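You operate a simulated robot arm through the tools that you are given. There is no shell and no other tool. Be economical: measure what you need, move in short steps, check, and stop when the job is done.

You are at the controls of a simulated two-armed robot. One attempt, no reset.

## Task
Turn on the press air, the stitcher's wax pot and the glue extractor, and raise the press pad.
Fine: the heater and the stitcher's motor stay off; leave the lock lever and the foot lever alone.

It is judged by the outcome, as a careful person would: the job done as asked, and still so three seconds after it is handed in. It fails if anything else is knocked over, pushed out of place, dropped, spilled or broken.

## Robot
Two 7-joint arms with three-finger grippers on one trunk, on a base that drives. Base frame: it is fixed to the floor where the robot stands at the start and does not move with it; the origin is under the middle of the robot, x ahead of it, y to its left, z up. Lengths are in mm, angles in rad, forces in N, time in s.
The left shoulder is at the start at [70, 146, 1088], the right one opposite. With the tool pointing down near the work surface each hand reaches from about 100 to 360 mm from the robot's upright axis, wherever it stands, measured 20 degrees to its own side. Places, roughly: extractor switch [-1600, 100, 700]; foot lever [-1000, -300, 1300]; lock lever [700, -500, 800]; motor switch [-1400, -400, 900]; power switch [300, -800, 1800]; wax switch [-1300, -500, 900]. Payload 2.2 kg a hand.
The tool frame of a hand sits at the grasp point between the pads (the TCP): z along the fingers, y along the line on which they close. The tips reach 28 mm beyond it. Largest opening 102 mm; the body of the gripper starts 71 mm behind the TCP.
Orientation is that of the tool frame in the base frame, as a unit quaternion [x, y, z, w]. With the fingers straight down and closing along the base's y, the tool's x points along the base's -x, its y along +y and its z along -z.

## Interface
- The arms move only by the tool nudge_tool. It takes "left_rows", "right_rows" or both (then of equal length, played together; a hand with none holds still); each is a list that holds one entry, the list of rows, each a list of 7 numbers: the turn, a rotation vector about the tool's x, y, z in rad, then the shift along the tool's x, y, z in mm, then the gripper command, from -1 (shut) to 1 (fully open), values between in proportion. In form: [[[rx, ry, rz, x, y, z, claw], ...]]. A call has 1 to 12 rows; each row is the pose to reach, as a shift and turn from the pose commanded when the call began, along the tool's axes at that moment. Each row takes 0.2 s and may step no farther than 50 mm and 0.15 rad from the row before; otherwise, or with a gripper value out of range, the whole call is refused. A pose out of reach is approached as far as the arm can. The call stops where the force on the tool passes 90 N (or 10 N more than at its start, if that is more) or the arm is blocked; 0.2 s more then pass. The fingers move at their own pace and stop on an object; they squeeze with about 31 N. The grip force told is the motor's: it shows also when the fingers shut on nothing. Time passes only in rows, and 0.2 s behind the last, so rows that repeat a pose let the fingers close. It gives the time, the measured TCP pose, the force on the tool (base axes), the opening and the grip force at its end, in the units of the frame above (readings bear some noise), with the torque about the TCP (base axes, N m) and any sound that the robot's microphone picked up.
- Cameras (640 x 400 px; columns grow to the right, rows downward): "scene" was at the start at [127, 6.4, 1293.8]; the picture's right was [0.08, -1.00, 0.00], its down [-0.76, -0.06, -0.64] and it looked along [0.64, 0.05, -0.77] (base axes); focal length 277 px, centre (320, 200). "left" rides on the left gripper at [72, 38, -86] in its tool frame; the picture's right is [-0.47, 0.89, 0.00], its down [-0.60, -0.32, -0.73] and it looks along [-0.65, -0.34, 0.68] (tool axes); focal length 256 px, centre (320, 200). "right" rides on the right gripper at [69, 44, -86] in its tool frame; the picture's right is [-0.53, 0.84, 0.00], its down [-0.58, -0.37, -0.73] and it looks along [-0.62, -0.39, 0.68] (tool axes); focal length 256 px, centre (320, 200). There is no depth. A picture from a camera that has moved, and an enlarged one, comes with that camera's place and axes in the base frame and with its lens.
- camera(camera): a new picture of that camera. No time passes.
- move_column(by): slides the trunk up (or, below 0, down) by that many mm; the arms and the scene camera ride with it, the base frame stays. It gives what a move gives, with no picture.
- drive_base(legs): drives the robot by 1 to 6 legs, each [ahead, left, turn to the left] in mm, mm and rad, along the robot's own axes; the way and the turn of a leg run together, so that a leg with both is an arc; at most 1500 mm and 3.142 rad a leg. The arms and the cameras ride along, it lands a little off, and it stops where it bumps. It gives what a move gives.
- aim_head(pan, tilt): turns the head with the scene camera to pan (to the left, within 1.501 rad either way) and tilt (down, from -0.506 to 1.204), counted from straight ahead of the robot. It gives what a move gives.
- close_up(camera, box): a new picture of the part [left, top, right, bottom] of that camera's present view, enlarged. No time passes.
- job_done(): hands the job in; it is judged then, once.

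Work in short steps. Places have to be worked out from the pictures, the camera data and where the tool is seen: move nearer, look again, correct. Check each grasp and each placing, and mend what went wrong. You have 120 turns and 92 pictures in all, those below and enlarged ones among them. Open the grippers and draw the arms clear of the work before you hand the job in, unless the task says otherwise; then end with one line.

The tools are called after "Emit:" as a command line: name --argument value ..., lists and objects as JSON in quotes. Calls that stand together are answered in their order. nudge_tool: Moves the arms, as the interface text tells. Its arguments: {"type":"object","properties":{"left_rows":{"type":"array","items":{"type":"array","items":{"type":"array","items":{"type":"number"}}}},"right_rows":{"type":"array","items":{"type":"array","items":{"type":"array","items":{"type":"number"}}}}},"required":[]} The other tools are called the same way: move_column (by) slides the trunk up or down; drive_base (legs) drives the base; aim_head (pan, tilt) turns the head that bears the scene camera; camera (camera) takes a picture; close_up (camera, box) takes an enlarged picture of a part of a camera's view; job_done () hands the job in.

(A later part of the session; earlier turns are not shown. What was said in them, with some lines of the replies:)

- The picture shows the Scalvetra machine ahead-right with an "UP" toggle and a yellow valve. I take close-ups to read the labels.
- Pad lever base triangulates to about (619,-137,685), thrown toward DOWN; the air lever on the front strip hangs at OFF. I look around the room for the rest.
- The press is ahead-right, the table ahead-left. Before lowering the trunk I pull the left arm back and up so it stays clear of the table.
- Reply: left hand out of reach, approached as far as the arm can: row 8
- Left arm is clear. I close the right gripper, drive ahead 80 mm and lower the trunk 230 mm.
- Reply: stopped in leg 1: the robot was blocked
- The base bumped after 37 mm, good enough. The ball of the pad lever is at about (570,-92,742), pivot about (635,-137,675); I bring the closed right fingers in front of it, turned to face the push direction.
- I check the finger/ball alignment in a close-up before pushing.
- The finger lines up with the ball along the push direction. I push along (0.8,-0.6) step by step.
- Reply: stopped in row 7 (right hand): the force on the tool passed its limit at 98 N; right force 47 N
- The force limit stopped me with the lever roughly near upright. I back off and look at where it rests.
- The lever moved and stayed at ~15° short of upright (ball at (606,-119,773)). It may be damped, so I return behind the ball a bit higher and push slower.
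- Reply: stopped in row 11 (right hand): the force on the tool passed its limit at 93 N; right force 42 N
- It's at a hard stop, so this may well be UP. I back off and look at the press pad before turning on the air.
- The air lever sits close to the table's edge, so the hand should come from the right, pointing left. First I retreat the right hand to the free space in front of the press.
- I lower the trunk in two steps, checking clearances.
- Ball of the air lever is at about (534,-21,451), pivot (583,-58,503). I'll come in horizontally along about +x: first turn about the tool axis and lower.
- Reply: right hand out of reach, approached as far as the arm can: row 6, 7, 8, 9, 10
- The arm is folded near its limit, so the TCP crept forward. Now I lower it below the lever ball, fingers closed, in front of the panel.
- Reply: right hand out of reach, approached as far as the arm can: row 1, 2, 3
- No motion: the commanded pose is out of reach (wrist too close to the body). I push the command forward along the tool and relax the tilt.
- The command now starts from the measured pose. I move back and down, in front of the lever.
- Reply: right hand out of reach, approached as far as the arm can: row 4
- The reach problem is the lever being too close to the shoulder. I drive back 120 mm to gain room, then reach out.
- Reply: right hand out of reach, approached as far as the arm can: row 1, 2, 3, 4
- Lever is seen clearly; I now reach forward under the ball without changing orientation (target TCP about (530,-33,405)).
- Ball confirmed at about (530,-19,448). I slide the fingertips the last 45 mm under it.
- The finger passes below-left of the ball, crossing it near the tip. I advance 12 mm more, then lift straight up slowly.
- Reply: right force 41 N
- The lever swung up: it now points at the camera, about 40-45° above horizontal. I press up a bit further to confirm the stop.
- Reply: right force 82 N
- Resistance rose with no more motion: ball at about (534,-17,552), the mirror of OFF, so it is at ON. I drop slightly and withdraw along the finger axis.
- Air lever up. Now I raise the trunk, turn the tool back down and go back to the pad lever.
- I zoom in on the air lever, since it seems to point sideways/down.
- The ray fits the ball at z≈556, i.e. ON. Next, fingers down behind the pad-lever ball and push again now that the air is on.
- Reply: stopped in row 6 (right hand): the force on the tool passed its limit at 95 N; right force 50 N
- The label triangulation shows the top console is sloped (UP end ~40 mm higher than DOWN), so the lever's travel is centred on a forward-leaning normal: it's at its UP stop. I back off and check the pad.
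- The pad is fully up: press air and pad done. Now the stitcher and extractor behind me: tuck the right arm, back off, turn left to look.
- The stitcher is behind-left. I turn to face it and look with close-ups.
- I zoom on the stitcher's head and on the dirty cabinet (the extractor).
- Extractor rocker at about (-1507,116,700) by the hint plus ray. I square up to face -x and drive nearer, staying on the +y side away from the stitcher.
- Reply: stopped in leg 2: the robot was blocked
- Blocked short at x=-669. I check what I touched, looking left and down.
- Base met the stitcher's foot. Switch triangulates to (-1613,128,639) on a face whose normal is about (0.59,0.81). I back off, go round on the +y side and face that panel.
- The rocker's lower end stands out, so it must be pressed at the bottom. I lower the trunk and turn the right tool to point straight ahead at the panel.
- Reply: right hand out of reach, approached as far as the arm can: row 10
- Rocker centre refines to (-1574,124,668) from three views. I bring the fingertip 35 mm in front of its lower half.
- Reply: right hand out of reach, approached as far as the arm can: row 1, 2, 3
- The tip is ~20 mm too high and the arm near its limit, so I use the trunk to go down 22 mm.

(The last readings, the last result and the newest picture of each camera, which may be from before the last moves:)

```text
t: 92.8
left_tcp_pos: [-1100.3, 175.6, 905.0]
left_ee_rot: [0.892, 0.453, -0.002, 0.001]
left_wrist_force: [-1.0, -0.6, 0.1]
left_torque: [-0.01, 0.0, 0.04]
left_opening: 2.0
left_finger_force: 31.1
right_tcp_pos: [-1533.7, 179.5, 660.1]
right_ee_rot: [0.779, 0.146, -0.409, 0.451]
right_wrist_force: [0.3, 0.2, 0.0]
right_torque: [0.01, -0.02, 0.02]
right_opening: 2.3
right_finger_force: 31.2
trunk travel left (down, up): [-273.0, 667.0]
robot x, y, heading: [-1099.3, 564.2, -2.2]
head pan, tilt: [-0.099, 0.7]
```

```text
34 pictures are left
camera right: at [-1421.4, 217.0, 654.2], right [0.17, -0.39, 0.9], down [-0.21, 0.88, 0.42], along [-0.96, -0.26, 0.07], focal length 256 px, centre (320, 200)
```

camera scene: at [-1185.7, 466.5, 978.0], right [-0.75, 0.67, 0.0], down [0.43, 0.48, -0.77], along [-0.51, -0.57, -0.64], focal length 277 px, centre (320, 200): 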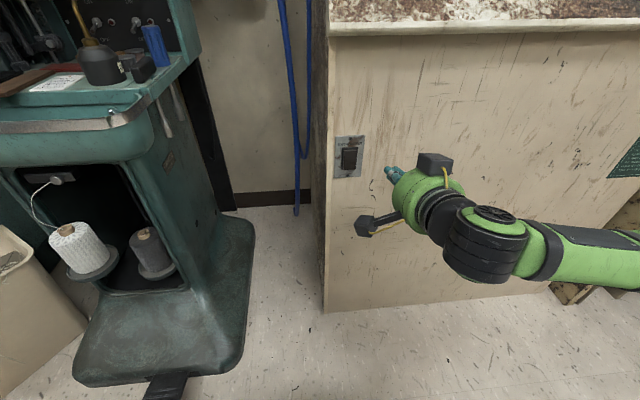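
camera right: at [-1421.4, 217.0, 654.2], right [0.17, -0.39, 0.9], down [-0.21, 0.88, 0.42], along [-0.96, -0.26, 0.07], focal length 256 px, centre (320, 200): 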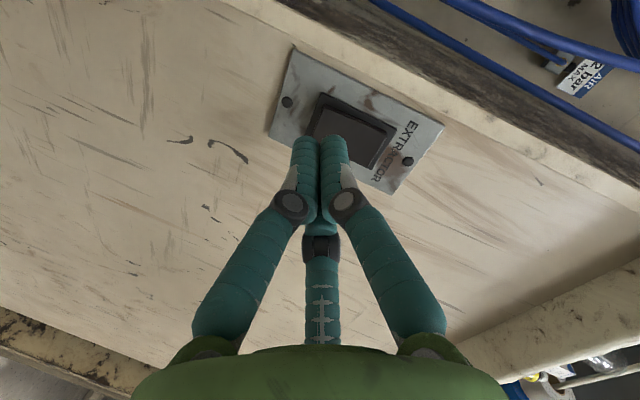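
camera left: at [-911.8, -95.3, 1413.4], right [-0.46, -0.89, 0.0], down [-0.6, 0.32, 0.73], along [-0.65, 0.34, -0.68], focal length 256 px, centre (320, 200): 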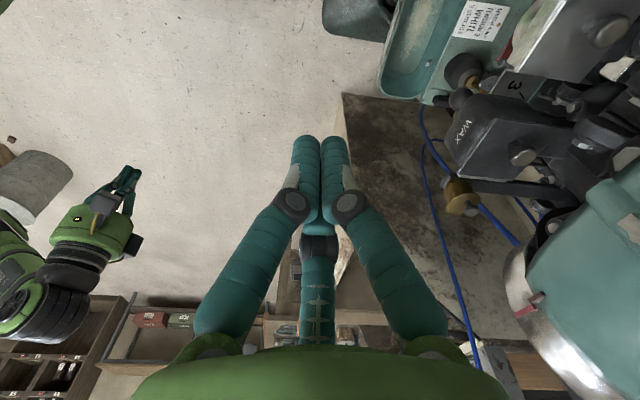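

The tip is in front of the rocker's lower half. I push straight into the panel in small steps.

Emit:
nudge_tool --right_rows '[[[0, 0, 0, -4, 1.5, 15, -1], [0, 0, 0, -6, 2, 24, -1], [0, 0, 0, -8, 3, 32, -1], [0, 0, 0, -10, 4, 38, -1], [0, 0, 0, -11, 4, 44, -1], [0, 0, 0, -13, 5, 50, -1]]]'

Emit:
camera --camera "right"

```text
t: 94.0
left_tcp_pos: [-1097.6, 181.6, 908.0]
left_ee_rot: [0.892, 0.451, -0.005, 0.003]
left_wrist_force: [-0.1, -0.6, 0.8]
left_torque: [0.0, 0.01, -0.02]
left_opening: 2.0
left_finger_force: 31.3
right_tcp_pos: [-1550.8, 154.2, 654.9]
right_ee_rot: [0.784, 0.151, -0.403, 0.447]
right_wrist_force: [18.5, 36.0, 9.1]
right_torque: [-0.3, 0.17, -0.44]
right_opening: 1.8
right_finger_force: 31.7
trunk travel left (down, up): [-273.0, 667.0]
robot x, y, heading: [-1095.9, 573.8, -2.207]
head pan, tilt: [-0.099, 0.7]
heard: click
stopped in row 6 (right hand): the force on the tool passed its limit at 96 N (the readings are from after the stop); the commanded pose is now the measured one
```

```text
33 pictures are left
camera right: at [-1438.3, 192.2, 651.8], right [0.17, -0.4, 0.9], down [-0.22, 0.87, 0.43], along [-0.96, -0.27, 0.06], focal length 256 px, centre (320, 200)
```

right: 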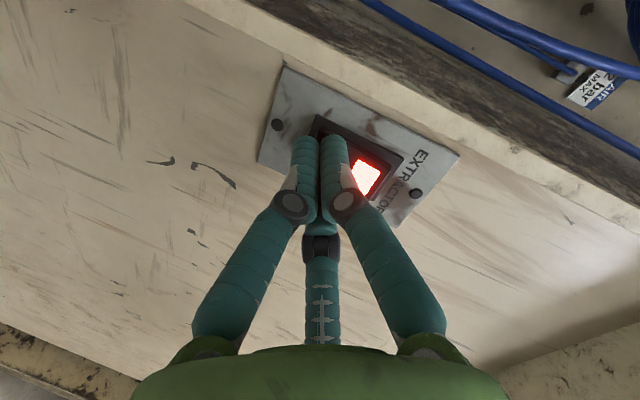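

Click and a red light: the extractor is on. I back the hand off and fold the tool down again.

Emit:
nudge_tool --right_rows '[[[0, 0, 0, 0, 0, -40, -1], [0, 0, 0, 0, 0, -80, -1], [0.08, 0.11, 0.01, 0, 0, -100, -1], [0.16, 0.22, 0.02, 0, 0, -110, -1], [0.24, 0.33, 0.03, 0, 0, -120, -1], [0.32, 0.44, 0.04, 0, 0, -130, -1], [0.4, 0.55, 0.05, 0, 0, -140, -1], [0.48, 0.66, 0.06, 0, 0, -150, -1], [0.56, 0.77, 0.06, 0, 0, -160, -1], [0.64, 0.88, 0.07, 0, 0, -170, -1], [0.7, 0.98, 0.08, 0, 0, -180, -1]]]'

Emit:
move_column --by 300

Emit:
aim_head --pan 0.35 --tilt 0.5

Emit:
camera --camera "scene"

```text
t: 96.4
left_tcp_pos: [-1100.0, 176.5, 905.8]
left_ee_rot: [0.892, 0.452, -0.002, 0.001]
left_wrist_force: [0.1, -1.1, -0.7]
left_torque: [-0.03, 0.0, -0.05]
left_opening: 1.9
left_finger_force: 30.6
right_tcp_pos: [-1466.3, 297.3, 703.1]
right_ee_rot: [0.985, 0.166, 0.0, 0.052]
right_wrist_force: [-1.2, 0.4, -0.4]
right_torque: [-0.02, 0.02, 0.0]
right_opening: 2.1
right_finger_force: 31.1
trunk travel left (down, up): [-273.0, 667.0]
robot x, y, heading: [-1102.5, 568.3, -2.206]
head pan, tilt: [-0.099, 0.7]
```

```text
t: 99.4
left_tcp_pos: [-1100.2, 176.5, 1206.8]
left_ee_rot: [0.892, 0.452, -0.002, 0.002]
left_wrist_force: [0.2, 0.2, 0.5]
left_torque: [-0.01, -0.01, 0.0]
left_opening: 1.9
left_finger_force: 30.8
right_tcp_pos: [-1465.2, 297.0, 1002.9]
right_ee_rot: [0.985, 0.166, 0.0, 0.054]
right_wrist_force: [0.2, 0.1, -0.3]
right_torque: [0.01, -0.02, -0.01]
right_opening: 2.0
right_finger_force: 31.5
trunk travel left (down, up): [-573.0, 367.0]
robot x, y, heading: [-1095.3, 570.6, -2.198]
head pan, tilt: [-0.099, 0.7]
```

```text
t: 100.3
left_tcp_pos: [-1100.5, 176.3, 1205.3]
left_ee_rot: [0.892, 0.452, -0.003, 0.001]
left_wrist_force: [0.0, -0.1, 0.3]
left_torque: [0.0, 0.07, -0.01]
left_opening: 2.1
left_finger_force: 31.3
right_tcp_pos: [-1465.3, 297.5, 1001.8]
right_ee_rot: [0.985, 0.165, -0.001, 0.053]
right_wrist_force: [-0.8, -0.6, 0.8]
right_torque: [0.02, -0.02, -0.02]
right_opening: 2.0
right_finger_force: 31.5
trunk travel left (down, up): [-573.0, 367.0]
robot x, y, heading: [-1099.1, 571.4, -2.202]
head pan, tilt: [0.351, 0.499]
```

```text
32 pictures are left
camera scene: at [-1154.5, 442.9, 1273.5], right [-0.96, 0.28, 0.0], down [0.13, 0.46, -0.88], along [-0.24, -0.84, -0.48], focal length 277 px, centre (320, 200)
```

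scene: 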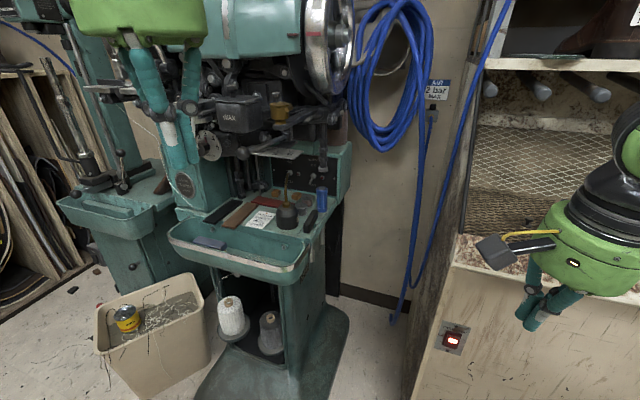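

Extractor light stays red. I zoom on the stitcher's switch panel.

Emit:
close_up --camera "scene" --box '[230, 120, 360, 230]'

Emit:
move_column --by -230

Emit:
aim_head --pan 0.4 --tilt 0.2

Emit:
close_up --camera "scene" --box '[200, 120, 400, 260]'

```text
3.64 times, centred on (295, 175) of scene
camera zoom: at [-1154.5, 442.9, 1273.5], right [-0.96, 0.28, 0.0], down [0.13, 0.46, -0.88], along [-0.24, -0.84, -0.48], focal length 1007 px, centre (411, 291)
```

zoom: 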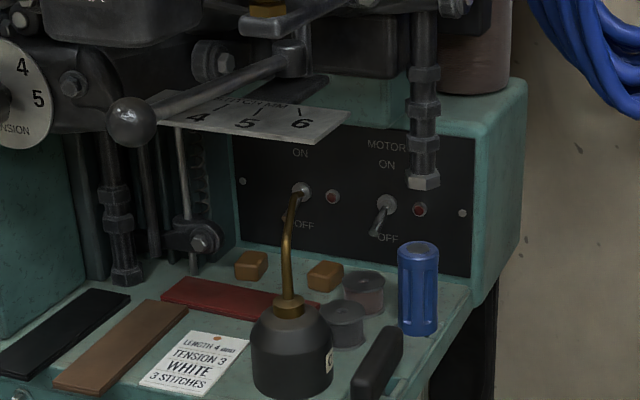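

```text
t: 102.7
left_tcp_pos: [-1099.6, 175.8, 975.1]
left_ee_rot: [0.892, 0.452, -0.002, 0.001]
left_wrist_force: [0.2, -0.6, 0.4]
left_torque: [0.04, 0.04, 0.0]
left_opening: 2.1
left_finger_force: 30.8
right_tcp_pos: [-1464.2, 298.2, 772.9]
right_ee_rot: [0.985, 0.166, -0.001, 0.053]
right_wrist_force: [0.2, -1.0, -0.2]
right_torque: [-0.01, -0.01, -0.02]
right_opening: 2.0
right_finger_force: 31.3
trunk travel left (down, up): [-343.0, 597.0]
robot x, y, heading: [-1099.2, 571.8, -2.203]
head pan, tilt: [0.351, 0.499]
```

```text
t: 103.5
left_tcp_pos: [-1099.2, 174.9, 975.5]
left_ee_rot: [0.892, 0.452, -0.002, 0.001]
left_wrist_force: [0.3, -1.1, 0.3]
left_torque: [-0.03, 0.0, 0.05]
left_opening: 2.2
left_finger_force: 31.2
right_tcp_pos: [-1464.3, 297.0, 772.1]
right_ee_rot: [0.985, 0.166, -0.001, 0.053]
right_wrist_force: [-0.6, -0.3, 0.8]
right_torque: [-0.01, 0.04, -0.04]
right_opening: 2.3
right_finger_force: 31.1
trunk travel left (down, up): [-343.0, 597.0]
robot x, y, heading: [-1100.1, 570.8, -2.2]
head pan, tilt: [0.4, 0.201]
```

```text
2.86 times, centred on (300, 190) of scene
camera zoom: at [-1150.6, 439.6, 1071.2], right [-0.97, 0.23, 0.0], down [0.05, 0.19, -0.98], along [-0.23, -0.95, -0.2], focal length 792 px, centre (377, 229)
```

zoom: 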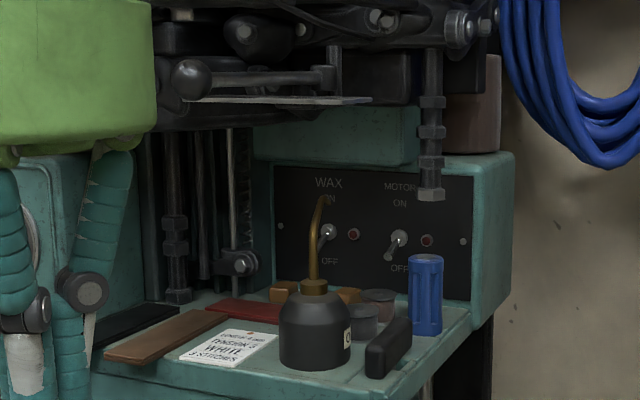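

Measured: wax toggle W≈(-1308,-476,880), motor ≈(-1382,-425,879), panel normal ≈(0.57,0.82), oil can ~67 mm right and 180 mm in front of W. I tuck the right hand and drive 150 mm closer.

Emit:
nudge_tool --right_rows '[[[0, 0, 0, 40, -28, -20, -1], [0, 0, 0, 82, -57, -40, -1]]]'

Emit:
drive_base --legs '[[150, 0, 0]]'

Emit:
move_column --by 130

Emit:
aim_head --pan 0.55 --tilt 0.45

Emit:
camera --camera "scene"

```text
refused: row 1 steps farther than a row can; nothing moved
```

```text
t: 105.0
left_tcp_pos: [-1189.1, 58.0, 975.3]
left_ee_rot: [0.893, 0.45, -0.002, 0.002]
left_wrist_force: [0.7, 0.1, 0.4]
left_torque: [-0.02, -0.01, 0.01]
left_opening: 2.1
left_finger_force: 30.8
right_tcp_pos: [-1548.7, 187.5, 771.0]
right_ee_rot: [0.984, 0.174, 0.001, 0.044]
right_wrist_force: [3.5, 8.7, -1.7]
right_torque: [-1.15, 0.51, -0.15]
right_opening: 2.1
right_finger_force: 31.1
trunk travel left (down, up): [-343.0, 597.0]
robot x, y, heading: [-1187.5, 452.5, -2.209]
head pan, tilt: [0.4, 0.201]
stopped in leg 1: the robot was blocked; the commanded pose is now the measured one
```

```text
t: 105.5
left_tcp_pos: [-1189.2, 59.4, 991.1]
left_ee_rot: [0.893, 0.45, -0.002, 0.001]
left_wrist_force: [0.7, -0.3, 0.2]
left_torque: [-0.02, 0.04, 0.01]
left_opening: 2.1
left_finger_force: 31.0
right_tcp_pos: [-1546.5, 192.3, 772.4]
right_ee_rot: [0.984, 0.178, 0.008, 0.023]
right_wrist_force: [-0.2, 9.8, -7.2]
right_torque: [-1.1, -0.17, -0.26]
right_opening: 2.0
right_finger_force: 31.3
trunk travel left (down, up): [-358.0, 582.0]
robot x, y, heading: [-1186.2, 451.3, -2.207]
head pan, tilt: [0.4, 0.201]
stopped: the force on the tool passed its limit at 108 N (the readings are from after the stop); the commanded pose is now the measured one
```

```text
t: 106.3
left_tcp_pos: [-1189.6, 58.8, 990.2]
left_ee_rot: [0.893, 0.45, -0.002, 0.002]
left_wrist_force: [0.4, -0.3, 0.0]
left_torque: [0.0, 0.0, 0.01]
left_opening: 1.8
left_finger_force: 31.5
right_tcp_pos: [-1545.7, 192.0, 772.9]
right_ee_rot: [0.984, 0.178, 0.007, 0.024]
right_wrist_force: [0.9, 8.1, -3.0]
right_torque: [-0.97, 0.1, -0.15]
right_opening: 2.0
right_finger_force: 31.7
trunk travel left (down, up): [-358.0, 582.0]
robot x, y, heading: [-1186.1, 450.6, -2.212]
head pan, tilt: [0.55, 0.45]
```

```text
29 pictures are left
camera scene: at [-1224.0, 322.5, 1063.2], right [-1.0, 0.09, 0.0], down [0.04, 0.43, -0.9], along [-0.08, -0.9, -0.43], focal length 277 px, centre (320, 200)
```

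scene: 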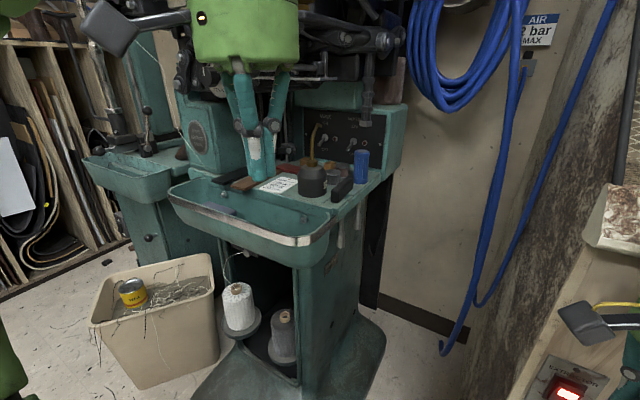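

The tuck was refused (step too long), so the right hand touched the cabinet; extractor light still on. I back the base off 80 mm and tuck the hand properly.

Emit:
drive_base --legs '[[-80, 0, 0]]'

Emit:
nudge_tool --right_rows '[[[0, 0, 0, 30, -22, 0, -1], [0, 0, 0, 60, -44, 0, -1], [0, 0, 0, 90, -66, 0, -1], [0, 0, 0, 110, -90, 0, -1]]]'

```text
t: 107.3
left_tcp_pos: [-1141.7, 122.0, 990.6]
left_ee_rot: [0.893, 0.449, -0.002, 0.0]
left_wrist_force: [0.2, -0.4, -0.3]
left_torque: [-0.01, 0.0, 0.0]
left_opening: 1.9
left_finger_force: 31.2
right_tcp_pos: [-1498.9, 256.6, 772.8]
right_ee_rot: [0.984, 0.178, 0.009, 0.024]
right_wrist_force: [0.4, 0.6, 0.0]
right_torque: [-0.03, 0.03, 0.01]
right_opening: 2.1
right_finger_force: 31.4
trunk travel left (down, up): [-358.0, 582.0]
robot x, y, heading: [-1138.3, 515.3, -2.209]
head pan, tilt: [0.55, 0.45]
```

```text
t: 108.3
left_tcp_pos: [-1142.7, 122.0, 990.2]
left_ee_rot: [0.893, 0.45, -0.002, 0.002]
left_wrist_force: [-0.5, 0.6, 0.4]
left_torque: [0.0, 0.0, -0.02]
left_opening: 2.2
left_finger_force: 30.8
right_tcp_pos: [-1428.4, 378.1, 768.5]
right_ee_rot: [0.984, 0.178, 0.008, 0.023]
right_wrist_force: [0.5, -0.1, -0.3]
right_torque: [-0.02, -0.03, -0.01]
right_opening: 2.1
right_finger_force: 31.3
trunk travel left (down, up): [-358.0, 582.0]
robot x, y, heading: [-1141.7, 514.8, -2.21]
head pan, tilt: [0.55, 0.45]
```

Now I turn the left tool to point ahead (slightly down) while extending it in the free space in front of the stitcher.

Emit:
nudge_tool --left_rows '[[[0, -0.145, 0, -20, 0, 0, -1], [0, -0.29, 0, -40, 0, 0, -1], [0, -0.435, 0, -60, 0, 0, -1], [0, -0.58, 0, -80, 0, 0, -1], [0, -0.725, 0, -100, 0, 0, -1], [0, -0.87, 0, -120, 0, 0, -1], [0, -1.015, 0, -140, 0, 0, -1], [0, -1.16, 0, -160, 0, 0, -1], [0, -1.3, 0, -180, 0, 0, -1]]]'

Emit:
camera --camera "left"

```text
t: 110.3
left_tcp_pos: [-1248.5, -23.6, 990.8]
left_ee_rot: [0.71, 0.357, -0.542, 0.273]
left_wrist_force: [0.2, 0.5, 0.1]
left_torque: [-0.02, 0.0, 0.01]
left_opening: 2.3
left_finger_force: 31.4
right_tcp_pos: [-1426.9, 376.1, 768.0]
right_ee_rot: [0.984, 0.178, 0.008, 0.024]
right_wrist_force: [0.0, -0.1, 0.1]
right_torque: [0.02, -0.03, 0.03]
right_opening: 2.2
right_finger_force: 31.8
trunk travel left (down, up): [-358.0, 582.0]
robot x, y, heading: [-1139.0, 516.6, -2.205]
head pan, tilt: [0.55, 0.45]
```

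```text
28 pictures are left
camera left: at [-1158.1, 35.8, 944.1], right [0.64, -0.62, 0.45], down [0.07, 0.63, 0.77], along [-0.77, -0.46, 0.45], focal length 256 px, centre (320, 200)
```

left: 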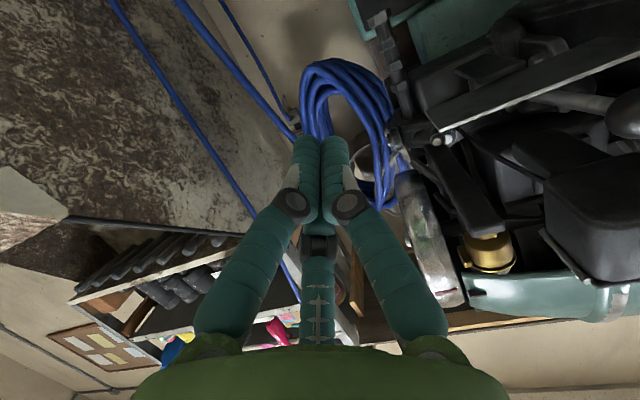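

The left tool is level-ish with no trouble. I test the reach by going diagonally left, forward and down to ~260 mm in front of the wax toggle (open space).

Emit:
nudge_tool --left_rows '[[[0, 0, 0, 3.6, 35.4, 25, -1], [0, 0, 0, 7.2, 70.8, 50, -1], [0, 0, 0, 10.8, 106, 75, -1], [0, 0, 0, 14.4, 142, 100, -1], [0, 0, 0, 18, 177, 125, -1], [0, 0, 0, 21.6, 212, 150, -1]]]'

Emit:
aim_head --pan 0.6 --tilt 0.3

Emit:
camera --camera "scene"

```text
t: 111.7
left_tcp_pos: [-1162.1, -261.3, 928.9]
left_ee_rot: [0.71, 0.357, -0.542, 0.273]
left_wrist_force: [-0.1, 0.7, -1.1]
left_torque: [0.0, 0.02, -0.04]
left_opening: 2.1
left_finger_force: 31.2
right_tcp_pos: [-1427.0, 376.5, 768.3]
right_ee_rot: [0.984, 0.178, 0.008, 0.022]
right_wrist_force: [0.4, 0.1, -0.8]
right_torque: [0.01, 0.0, -0.01]
right_opening: 2.0
right_finger_force: 31.3
trunk travel left (down, up): [-358.0, 582.0]
robot x, y, heading: [-1138.1, 515.8, -2.208]
head pan, tilt: [0.55, 0.45]
```

```text
t: 112.4
left_tcp_pos: [-1162.2, -258.9, 930.7]
left_ee_rot: [0.71, 0.358, -0.541, 0.274]
left_wrist_force: [0.6, 0.6, 0.3]
left_torque: [0.02, -0.03, -0.01]
left_opening: 2.0
left_finger_force: 31.0
right_tcp_pos: [-1426.8, 376.8, 768.9]
right_ee_rot: [0.984, 0.179, 0.008, 0.024]
right_wrist_force: [0.3, 0.3, -0.1]
right_torque: [0.02, 0.0, 0.06]
right_opening: 2.0
right_finger_force: 31.3
trunk travel left (down, up): [-358.0, 582.0]
robot x, y, heading: [-1133.8, 516.8, -2.209]
head pan, tilt: [0.6, 0.3]
```

```text
27 pictures are left
camera scene: at [-1172.6, 382.7, 1076.8], right [-1.0, 0.04, 0.0], down [0.01, 0.3, -0.96], along [-0.04, -0.95, -0.3], focal length 277 px, centre (320, 200)
```

scene: 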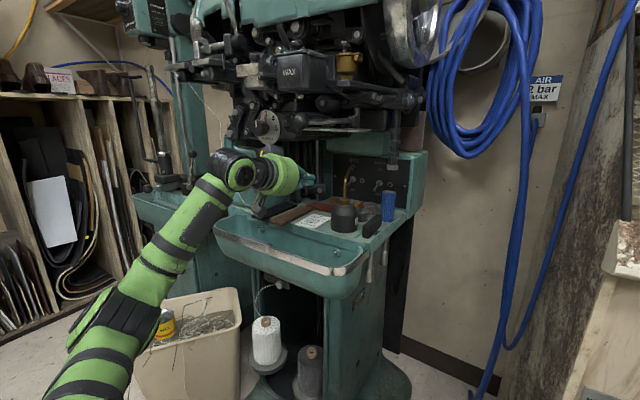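

The reach is fine. I zoom in to see the fingertips relative to the panel and obstacles.

Emit:
close_up --camera "scene" --box '[230, 120, 430, 260]'

Emit:
camera --camera "left"

```text
2.86 times, centred on (330, 190) of scene
camera zoom: at [-1172.6, 382.7, 1076.8], right [-1.0, 0.04, 0.0], down [0.01, 0.3, -0.96], along [-0.04, -0.95, -0.3], focal length 792 px, centre (291, 229)
```

zoom: 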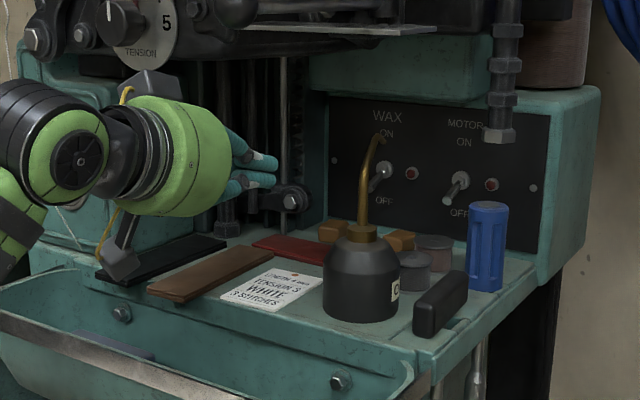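

```text
25 pictures are left
camera left: at [-1071.5, -200.1, 883.1], right [0.64, -0.63, 0.45], down [0.07, 0.63, 0.78], along [-0.77, -0.46, 0.44], focal length 256 px, centre (320, 200)
```

left: 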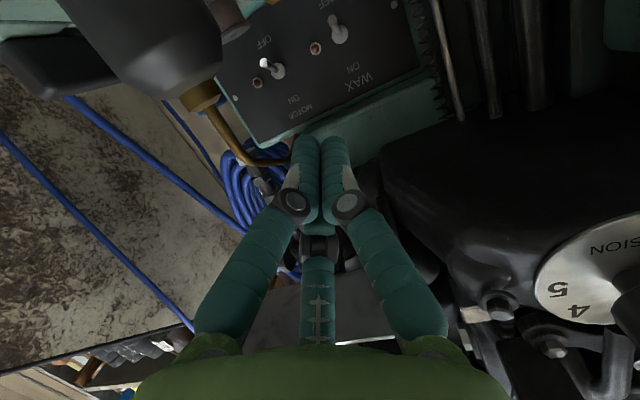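

W refines to (-1311,-485,872), toggle tip about (-1299,-469,866). To keep the two boxes on the gripper clear of tray, rods and oil can, I roll the tool 0.4 rad and pitch it a bit steeper, moving in 50 mm.

Emit:
nudge_tool --left_rows '[[[0, 0.04, 0.13, -4, 3, 16, -1], [0, 0.09, 0.27, -9, 6, 33, -1], [0, 0.134, 0.4, -13, 9, 50, -1]]]'

Emit:
close_up --camera "scene" --box '[230, 120, 430, 260]'

Emit:
camera --camera "left"

```text
t: 113.2
left_tcp_pos: [-1186.9, -307.8, 928.6]
left_ee_rot: [0.803, 0.225, -0.426, 0.351]
left_wrist_force: [0.5, 0.0, -0.3]
left_torque: [-0.02, 0.01, 0.01]
left_opening: 2.2
left_finger_force: 31.4
right_tcp_pos: [-1428.6, 375.9, 767.7]
right_ee_rot: [0.983, 0.179, 0.007, 0.024]
right_wrist_force: [0.3, 0.4, 1.2]
right_torque: [-0.01, 0.0, -0.01]
right_opening: 2.0
right_finger_force: 31.6
trunk travel left (down, up): [-358.0, 582.0]
robot x, y, heading: [-1137.1, 516.4, -2.207]
head pan, tilt: [0.6, 0.3]
```

```text
2.86 times, centred on (330, 190) of scene
camera zoom: at [-1173.1, 382.7, 1076.8], right [-1.0, 0.04, 0.0], down [0.01, 0.3, -0.96], along [-0.04, -0.95, -0.3], focal length 792 px, centre (291, 229)
```

zoom: 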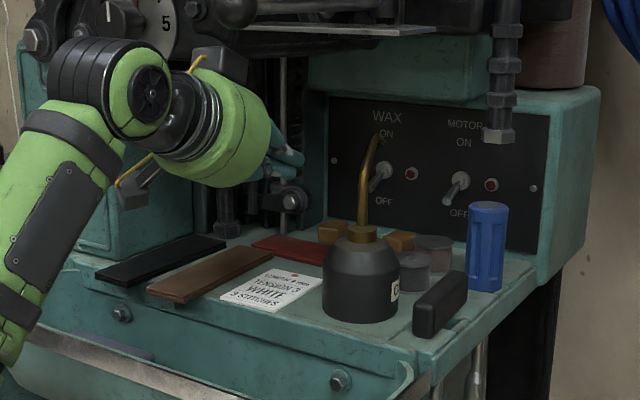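

```text
23 pictures are left
camera left: at [-1077.9, -263.1, 915.6], right [0.34, -0.61, 0.72], down [-0.15, 0.72, 0.68], along [-0.93, -0.33, 0.16], focal length 256 px, centre (320, 200)
```

left: 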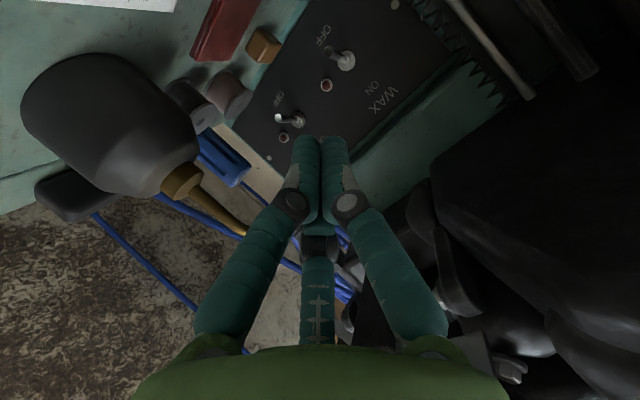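

The geometry agrees (toggle tip ≈(-1298,-469,858)), and the target lies almost exactly along the tool axis. I advance 120 mm and look again.

Emit:
nudge_tool --left_rows '[[[0, 0, 0, 0, 0, 30, -1], [0, 0, 0, 0, -1, 60, -1], [0, 0, 0, 0, -2, 90, -1], [0, 0, 0, 0, -3, 120, -1]]]'

Emit:
camera --camera "left"

Emit:
close_up --camera "scene" --box '[260, 130, 400, 230]'

```text
t: 114.2
left_tcp_pos: [-1248.4, -379.5, 879.3]
left_ee_rot: [0.801, 0.226, -0.428, 0.352]
left_wrist_force: [0.8, -1.0, -0.5]
left_torque: [-0.03, 0.03, -0.05]
left_opening: 2.1
left_finger_force: 30.5
left hand out of reach, approached as far as the arm can: row 4
right_tcp_pos: [-1427.9, 376.8, 768.2]
right_ee_rot: [0.984, 0.179, 0.007, 0.024]
right_wrist_force: [0.4, -0.3, -0.2]
right_torque: [-0.02, -0.03, 0.01]
right_opening: 2.2
right_finger_force: 31.6
trunk travel left (down, up): [-358.0, 582.0]
robot x, y, heading: [-1136.8, 515.3, -2.212]
head pan, tilt: [0.6, 0.3]
```

```text
22 pictures are left
camera left: at [-1139.9, -334.2, 866.1], right [0.34, -0.6, 0.72], down [-0.15, 0.72, 0.68], along [-0.93, -0.33, 0.16], focal length 256 px, centre (320, 200)
```

left: 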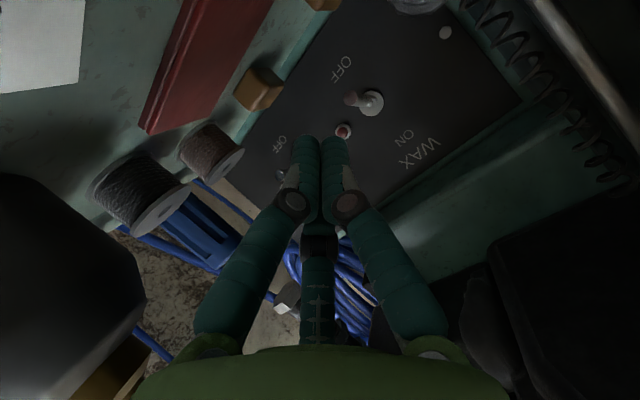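

```text
4.00 times, centred on (330, 180) of scene
camera zoom: at [-1172.2, 382.5, 1076.8], right [-1.0, 0.04, 0.0], down [0.01, 0.3, -0.96], along [-0.04, -0.95, -0.3], focal length 1108 px, centre (280, 280)
```

zoom: 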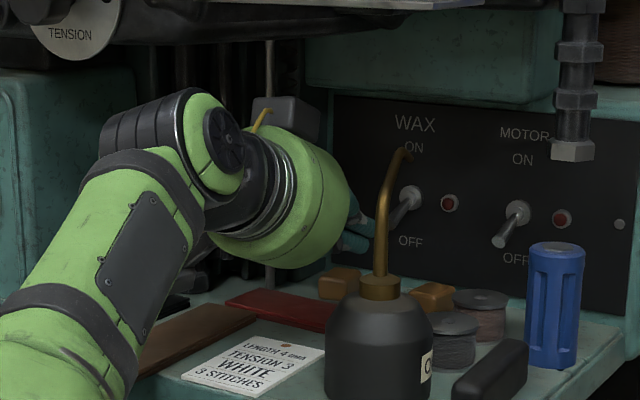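

The arm is fully extended with ~88 mm left to go. I'll use the base for the rest: 45 mm ahead first, still above the lever level.

Emit:
drive_base --legs '[[45, 0, 0]]'

Emit:
camera --camera "scene"

Emit:
camera --camera "left"

```text
t: 115.1
left_tcp_pos: [-1274.1, -415.5, 878.0]
left_ee_rot: [0.802, 0.226, -0.428, 0.35]
left_wrist_force: [-1.6, 1.0, -0.1]
left_torque: [0.0, 0.0, 0.02]
left_opening: 2.0
left_finger_force: 31.3
right_tcp_pos: [-1455.1, 339.5, 768.1]
right_ee_rot: [0.984, 0.178, 0.007, 0.022]
right_wrist_force: [-0.7, -0.2, 0.9]
right_torque: [0.01, 0.04, 0.02]
right_opening: 2.0
right_finger_force: 31.4
trunk travel left (down, up): [-358.0, 582.0]
robot x, y, heading: [-1163.0, 479.8, -2.214]
head pan, tilt: [0.6, 0.3]
```

```text
20 pictures are left
camera scene: at [-1199.5, 346.2, 1076.7], right [-1.0, 0.04, 0.0], down [0.01, 0.3, -0.95], along [-0.04, -0.95, -0.3], focal length 277 px, centre (320, 200)
```

scene: 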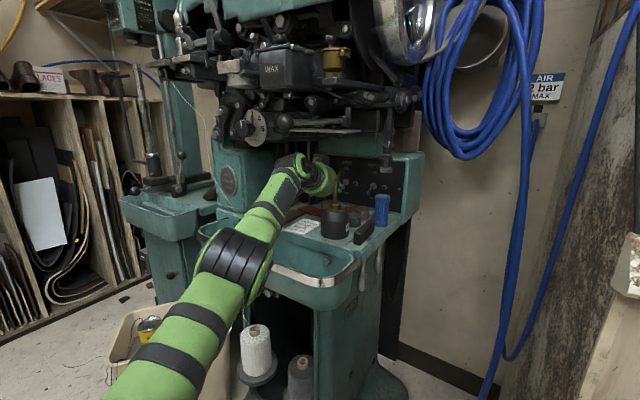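

```text
19 pictures are left
camera left: at [-1166.7, -370.2, 865.5], right [0.34, -0.61, 0.72], down [-0.15, 0.72, 0.68], along [-0.93, -0.34, 0.16], focal length 256 px, centre (320, 200)
```

left: 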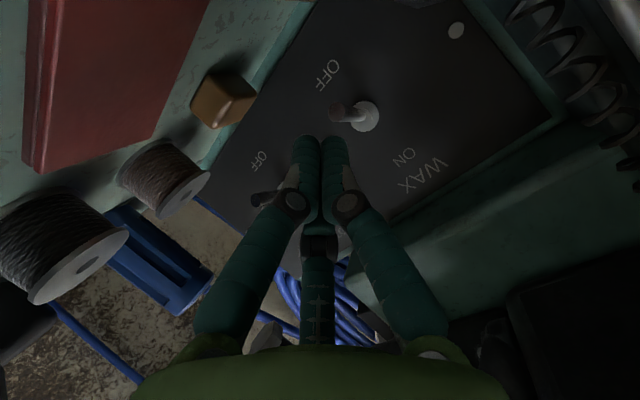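

All consistent. Arm lowering toward shoulder height is within reach, so I lower the tip 29 mm with the arm (below the toggle) while still ~50 mm off the panel.

Emit:
nudge_tool --left_rows '[[[0, 0, 0, 12, -4, 6, -1], [0, 0, 0, 24.4, -8, 11.3, -1]]]'

Emit:
close_up --camera "scene" --box '[180, 130, 420, 310]'

```text
t: 115.7
left_tcp_pos: [-1271.3, -417.1, 852.5]
left_ee_rot: [0.801, 0.228, -0.428, 0.351]
left_wrist_force: [0.8, 0.1, 0.2]
left_torque: [-0.02, 0.0, 0.02]
left_opening: 2.1
left_finger_force: 31.4
right_tcp_pos: [-1454.0, 340.9, 769.9]
right_ee_rot: [0.984, 0.178, 0.008, 0.023]
right_wrist_force: [0.5, 0.6, -0.4]
right_torque: [0.0, 0.0, 0.03]
right_opening: 2.1
right_finger_force: 31.6
trunk travel left (down, up): [-358.0, 582.0]
robot x, y, heading: [-1167.0, 475.5, -2.206]
head pan, tilt: [0.6, 0.3]
```

```text
2.22 times, centred on (300, 220) of scene
camera zoom: at [-1198.9, 346.7, 1076.8], right [-1.0, 0.04, 0.0], down [0.01, 0.3, -0.96], along [-0.04, -0.95, -0.3], focal length 616 px, centre (364, 156)
```

zoom: 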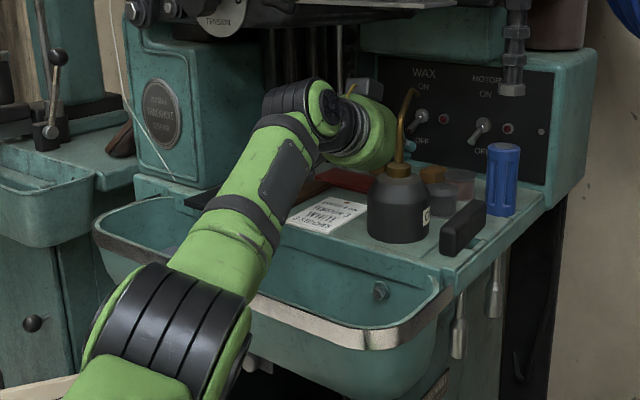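

Tip is at about (-1286,-438,841). I lower 4 mm more and then drive the last ~42 mm so the tip goes under the toggle.

Emit:
nudge_tool --left_rows '[[[0, 0, 0, 3.4, -1.5, 1.6, -1]]]'

Emit:
drive_base --legs '[[42, 0, 0]]'

Emit:
camera --camera "left"

Emit:
close_up --camera "scene" --box '[220, 130, 420, 260]'

```text
t: 116.1
left_tcp_pos: [-1272.8, -417.5, 847.9]
left_ee_rot: [0.801, 0.227, -0.428, 0.35]
left_wrist_force: [-0.1, -0.5, 0.2]
left_torque: [0.04, -0.02, -0.04]
left_opening: 2.2
left_finger_force: 31.2
right_tcp_pos: [-1454.4, 340.8, 768.0]
right_ee_rot: [0.984, 0.178, 0.008, 0.023]
right_wrist_force: [0.1, 0.3, 0.9]
right_torque: [0.02, 0.0, 0.0]
right_opening: 1.8
right_finger_force: 31.3
trunk travel left (down, up): [-358.0, 582.0]
robot x, y, heading: [-1160.2, 480.8, -2.204]
head pan, tilt: [0.6, 0.3]
```

```text
t: 117.0
left_tcp_pos: [-1298.3, -451.2, 846.6]
left_ee_rot: [0.802, 0.228, -0.428, 0.35]
left_wrist_force: [0.5, 1.3, -3.1]
left_torque: [-0.04, 0.04, -0.03]
left_opening: 2.5
left_finger_force: 31.3
right_tcp_pos: [-1479.3, 307.2, 768.9]
right_ee_rot: [0.984, 0.178, 0.007, 0.023]
right_wrist_force: [-0.3, 0.2, 0.7]
right_torque: [-0.02, -0.04, 0.01]
right_opening: 1.9
right_finger_force: 32.0
trunk travel left (down, up): [-358.0, 582.0]
robot x, y, heading: [-1191.2, 444.3, -2.21]
head pan, tilt: [0.6, 0.3]
```

```text
17 pictures are left
camera left: at [-1189.0, -405.7, 833.4], right [0.34, -0.61, 0.72], down [-0.15, 0.72, 0.68], along [-0.93, -0.34, 0.16], focal length 256 px, centre (320, 200)
```

left: 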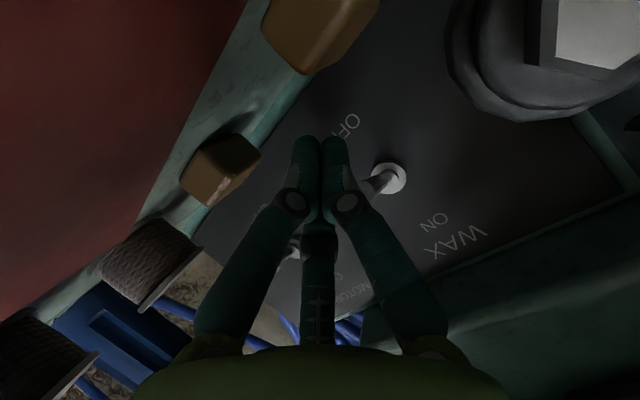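

```text
3.08 times, centred on (320, 195) of scene
camera zoom: at [-1224.3, 312.6, 1076.7], right [-1.0, 0.04, 0.0], down [0.01, 0.3, -0.96], along [-0.03, -0.95, -0.3], focal length 852 px, centre (320, 215)
```

zoom: 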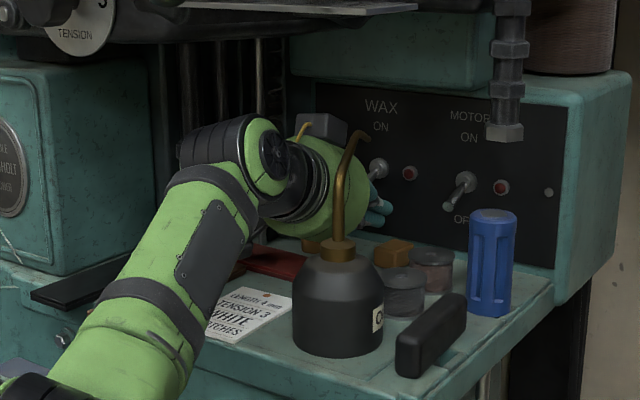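

The fingertips sit just under the wax toggle (on its OFF side). I lift with the trunk, 20 mm first.

Emit:
move_column --by 20

Emit:
camera --camera "left"

```text
t: 117.7
left_tcp_pos: [-1296.6, -451.0, 867.3]
left_ee_rot: [0.802, 0.227, -0.428, 0.35]
left_wrist_force: [0.3, -0.6, 0.8]
left_torque: [-0.02, 0.01, 0.0]
left_opening: 2.2
left_finger_force: 31.5
right_tcp_pos: [-1479.2, 306.9, 788.4]
right_ee_rot: [0.984, 0.179, 0.008, 0.024]
right_wrist_force: [0.9, -0.8, -0.5]
right_torque: [0.0, 0.0, -0.02]
right_opening: 2.1
right_finger_force: 31.6
trunk travel left (down, up): [-378.0, 562.0]
robot x, y, heading: [-1186.9, 445.0, -2.214]
head pan, tilt: [0.6, 0.3]
heard: click
```

```text
15 pictures are left
camera left: at [-1188.7, -405.6, 853.9], right [0.34, -0.61, 0.72], down [-0.15, 0.72, 0.68], along [-0.93, -0.34, 0.16], focal length 256 px, centre (320, 200)
```

left: 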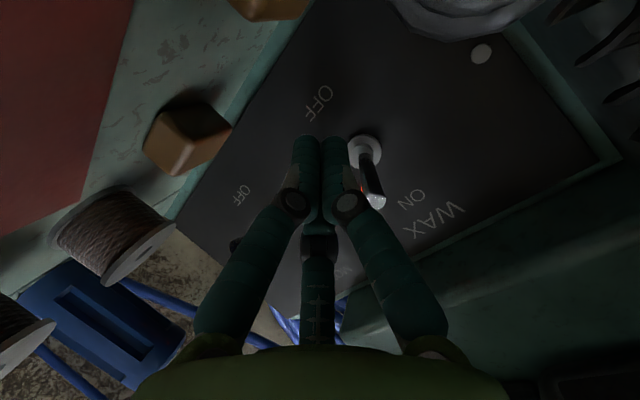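

Click: the toggle now points to ON with a red glow. I withdraw straight back with the base, 100 mm.

Emit:
drive_base --legs '[[-100, 0, 0]]'

Emit:
close_up --camera "scene" --box '[220, 130, 420, 260]'

```text
t: 118.8
left_tcp_pos: [-1235.0, -370.5, 868.3]
left_ee_rot: [0.801, 0.228, -0.427, 0.351]
left_wrist_force: [-0.1, -0.1, 0.7]
left_torque: [0.01, 0.0, -0.02]
left_opening: 2.0
left_finger_force: 30.4
right_tcp_pos: [-1418.1, 385.7, 789.2]
right_ee_rot: [0.983, 0.18, 0.008, 0.023]
right_wrist_force: [0.6, 0.7, 0.3]
right_torque: [-0.03, 0.04, 0.0]
right_opening: 1.9
right_finger_force: 30.8
trunk travel left (down, up): [-378.0, 562.0]
robot x, y, heading: [-1132.8, 524.5, -2.203]
head pan, tilt: [0.6, 0.3]
```

```text
3.08 times, centred on (320, 195) of scene
camera zoom: at [-1164.4, 393.3, 1096.9], right [-1.0, 0.03, 0.0], down [0.01, 0.29, -0.96], along [-0.03, -0.95, -0.3], focal length 852 px, centre (320, 215)
```

zoom: 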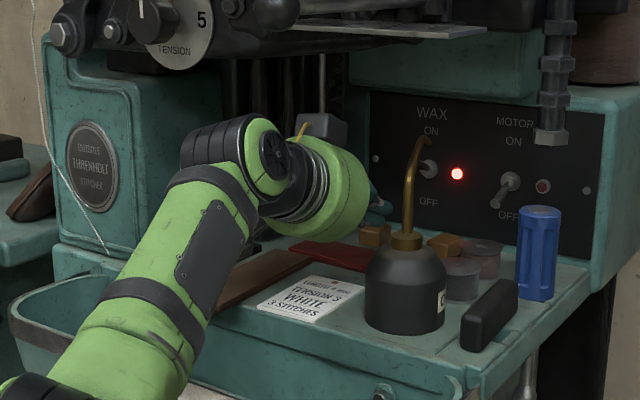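

Wax lamp is lit, motor stays off, oil can untouched. I back the robot 300 mm further out.

Emit:
drive_base --legs '[[-300, 0, 0]]'

Emit:
aim_head --pan 0.3 --tilt 0.3

Emit:
camera --camera "scene"

```text
t: 120.9
left_tcp_pos: [-1052.1, -128.4, 867.3]
left_ee_rot: [0.801, 0.23, -0.427, 0.352]
left_wrist_force: [0.4, 0.1, 0.2]
left_torque: [0.03, -0.01, 0.03]
left_opening: 2.0
left_finger_force: 31.0
right_tcp_pos: [-1241.5, 626.3, 787.5]
right_ee_rot: [0.983, 0.183, 0.007, 0.023]
right_wrist_force: [0.3, -0.5, -0.7]
right_torque: [-0.02, -0.01, -0.02]
right_opening: 1.9
right_finger_force: 31.8
trunk travel left (down, up): [-378.0, 562.0]
robot x, y, heading: [-955.1, 770.9, -2.199]
head pan, tilt: [0.6, 0.3]
```

```text
t: 121.7
left_tcp_pos: [-1053.1, -129.0, 867.1]
left_ee_rot: [0.801, 0.231, -0.425, 0.352]
left_wrist_force: [0.5, 0.3, -0.2]
left_torque: [-0.01, -0.01, -0.02]
left_opening: 2.3
left_finger_force: 31.6
right_tcp_pos: [-1241.3, 627.0, 788.8]
right_ee_rot: [0.983, 0.183, 0.008, 0.023]
right_wrist_force: [0.3, -0.1, 0.3]
right_torque: [-0.03, 0.01, 0.02]
right_opening: 2.5
right_finger_force: 31.4
trunk travel left (down, up): [-378.0, 562.0]
robot x, y, heading: [-957.1, 772.6, -2.201]
head pan, tilt: [0.3, 0.3]
```

```text
13 pictures are left
camera scene: at [-1013.9, 640.6, 1096.8], right [-0.95, 0.32, 0.0], down [0.1, 0.28, -0.96], along [-0.31, -0.9, -0.3], focal length 277 px, centre (320, 200)
```

scene: 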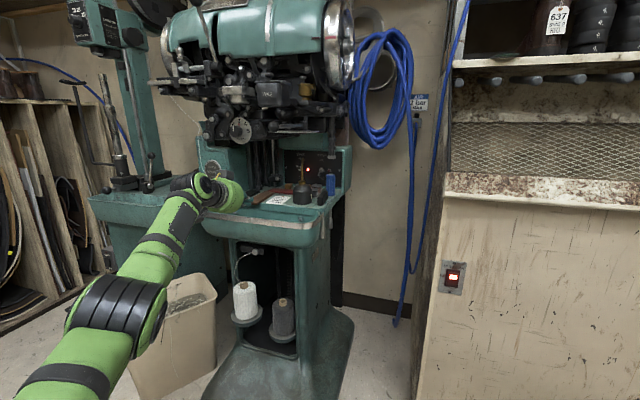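

Extractor and wax lamps both lit, everything upright. I back off another 200 mm, then open both grippers.

Emit:
drive_base --legs '[[-200, 0, 0]]'

Emit:
nudge_tool --left_rows '[[[0, 0, 0, 0, 0, 0, 1], [0, 0, 0, 0, 0, 0, 1], [0, 0, 0, 0, 0, 0, 1]]]' --right_rows '[[[0, 0, 0, 0, 0, 0, 1], [0, 0, 0, 0, 0, 0, 1], [0, 0, 0, 0, 0, 0, 1]]]'

Emit:
aim_head --pan 1.5 --tilt 0.1

Emit:
camera --camera "scene"

```text
t: 123.3
left_tcp_pos: [-933.7, 38.3, 867.7]
left_ee_rot: [0.801, 0.231, -0.427, 0.352]
left_wrist_force: [0.3, -0.3, -0.5]
left_torque: [0.01, 0.01, -0.04]
left_opening: 2.0
left_finger_force: 30.9
right_tcp_pos: [-1121.2, 792.1, 788.0]
right_ee_rot: [0.983, 0.183, 0.008, 0.023]
right_wrist_force: [0.8, -0.5, 0.9]
right_torque: [0.04, 0.01, 0.03]
right_opening: 2.0
right_finger_force: 31.0
trunk travel left (down, up): [-378.0, 562.0]
robot x, y, heading: [-835.3, 931.6, -2.202]
head pan, tilt: [0.3, 0.3]
```

```text
t: 124.1
left_tcp_pos: [-934.4, 37.8, 865.9]
left_ee_rot: [0.801, 0.23, -0.425, 0.352]
left_wrist_force: [-0.1, -0.2, 0.3]
left_torque: [0.01, -0.03, -0.02]
left_opening: 101.9
left_finger_force: 0.1
right_tcp_pos: [-1119.8, 792.2, 788.9]
right_ee_rot: [0.983, 0.183, 0.008, 0.023]
right_wrist_force: [0.8, 0.7, 0.2]
right_torque: [0.03, -0.01, 0.01]
right_opening: 102.2
right_finger_force: 0.0
trunk travel left (down, up): [-378.0, 562.0]
robot x, y, heading: [-834.2, 936.2, -2.197]
head pan, tilt: [0.3, 0.3]
```

```text
t: 125.5
left_tcp_pos: [-933.0, 36.5, 867.8]
left_ee_rot: [0.801, 0.231, -0.425, 0.353]
left_wrist_force: [0.1, -0.6, -1.2]
left_torque: [-0.02, 0.0, -0.01]
left_opening: 102.1
left_finger_force: 0.0
right_tcp_pos: [-1121.7, 792.4, 789.4]
right_ee_rot: [0.983, 0.183, 0.008, 0.024]
right_wrist_force: [0.3, 0.2, 0.4]
right_torque: [-0.02, 0.02, 0.0]
right_opening: 101.9
right_finger_force: 0.1
trunk travel left (down, up): [-378.0, 562.0]
robot x, y, heading: [-835.0, 933.2, -2.199]
head pan, tilt: [1.499, 0.099]
```

```text
12 pictures are left
camera scene: at [-793.5, 835.0, 1115.5], right [-0.64, -0.76, 0.0], down [-0.08, 0.06, -0.99], along [0.76, -0.64, -0.1], focal length 277 px, centre (320, 200)
```

scene: 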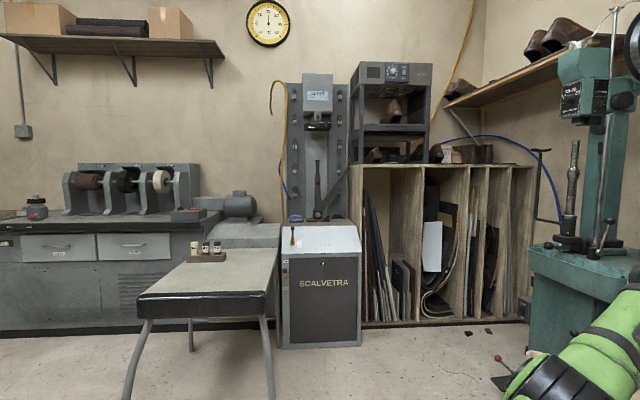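

The pad is up, the table and press stand undisturbed, and both arms are clear and open. I hand the job in.

Emit:
job_done

```text
The job is handed in.
```

The press air, the stitcher's wax pot and the glue extractor are on, and the press pad is raised; the heater, stitcher motor, lock lever and foot lever were left alone, though the base and right hand made light bumps against a few things without visibly moving anything.
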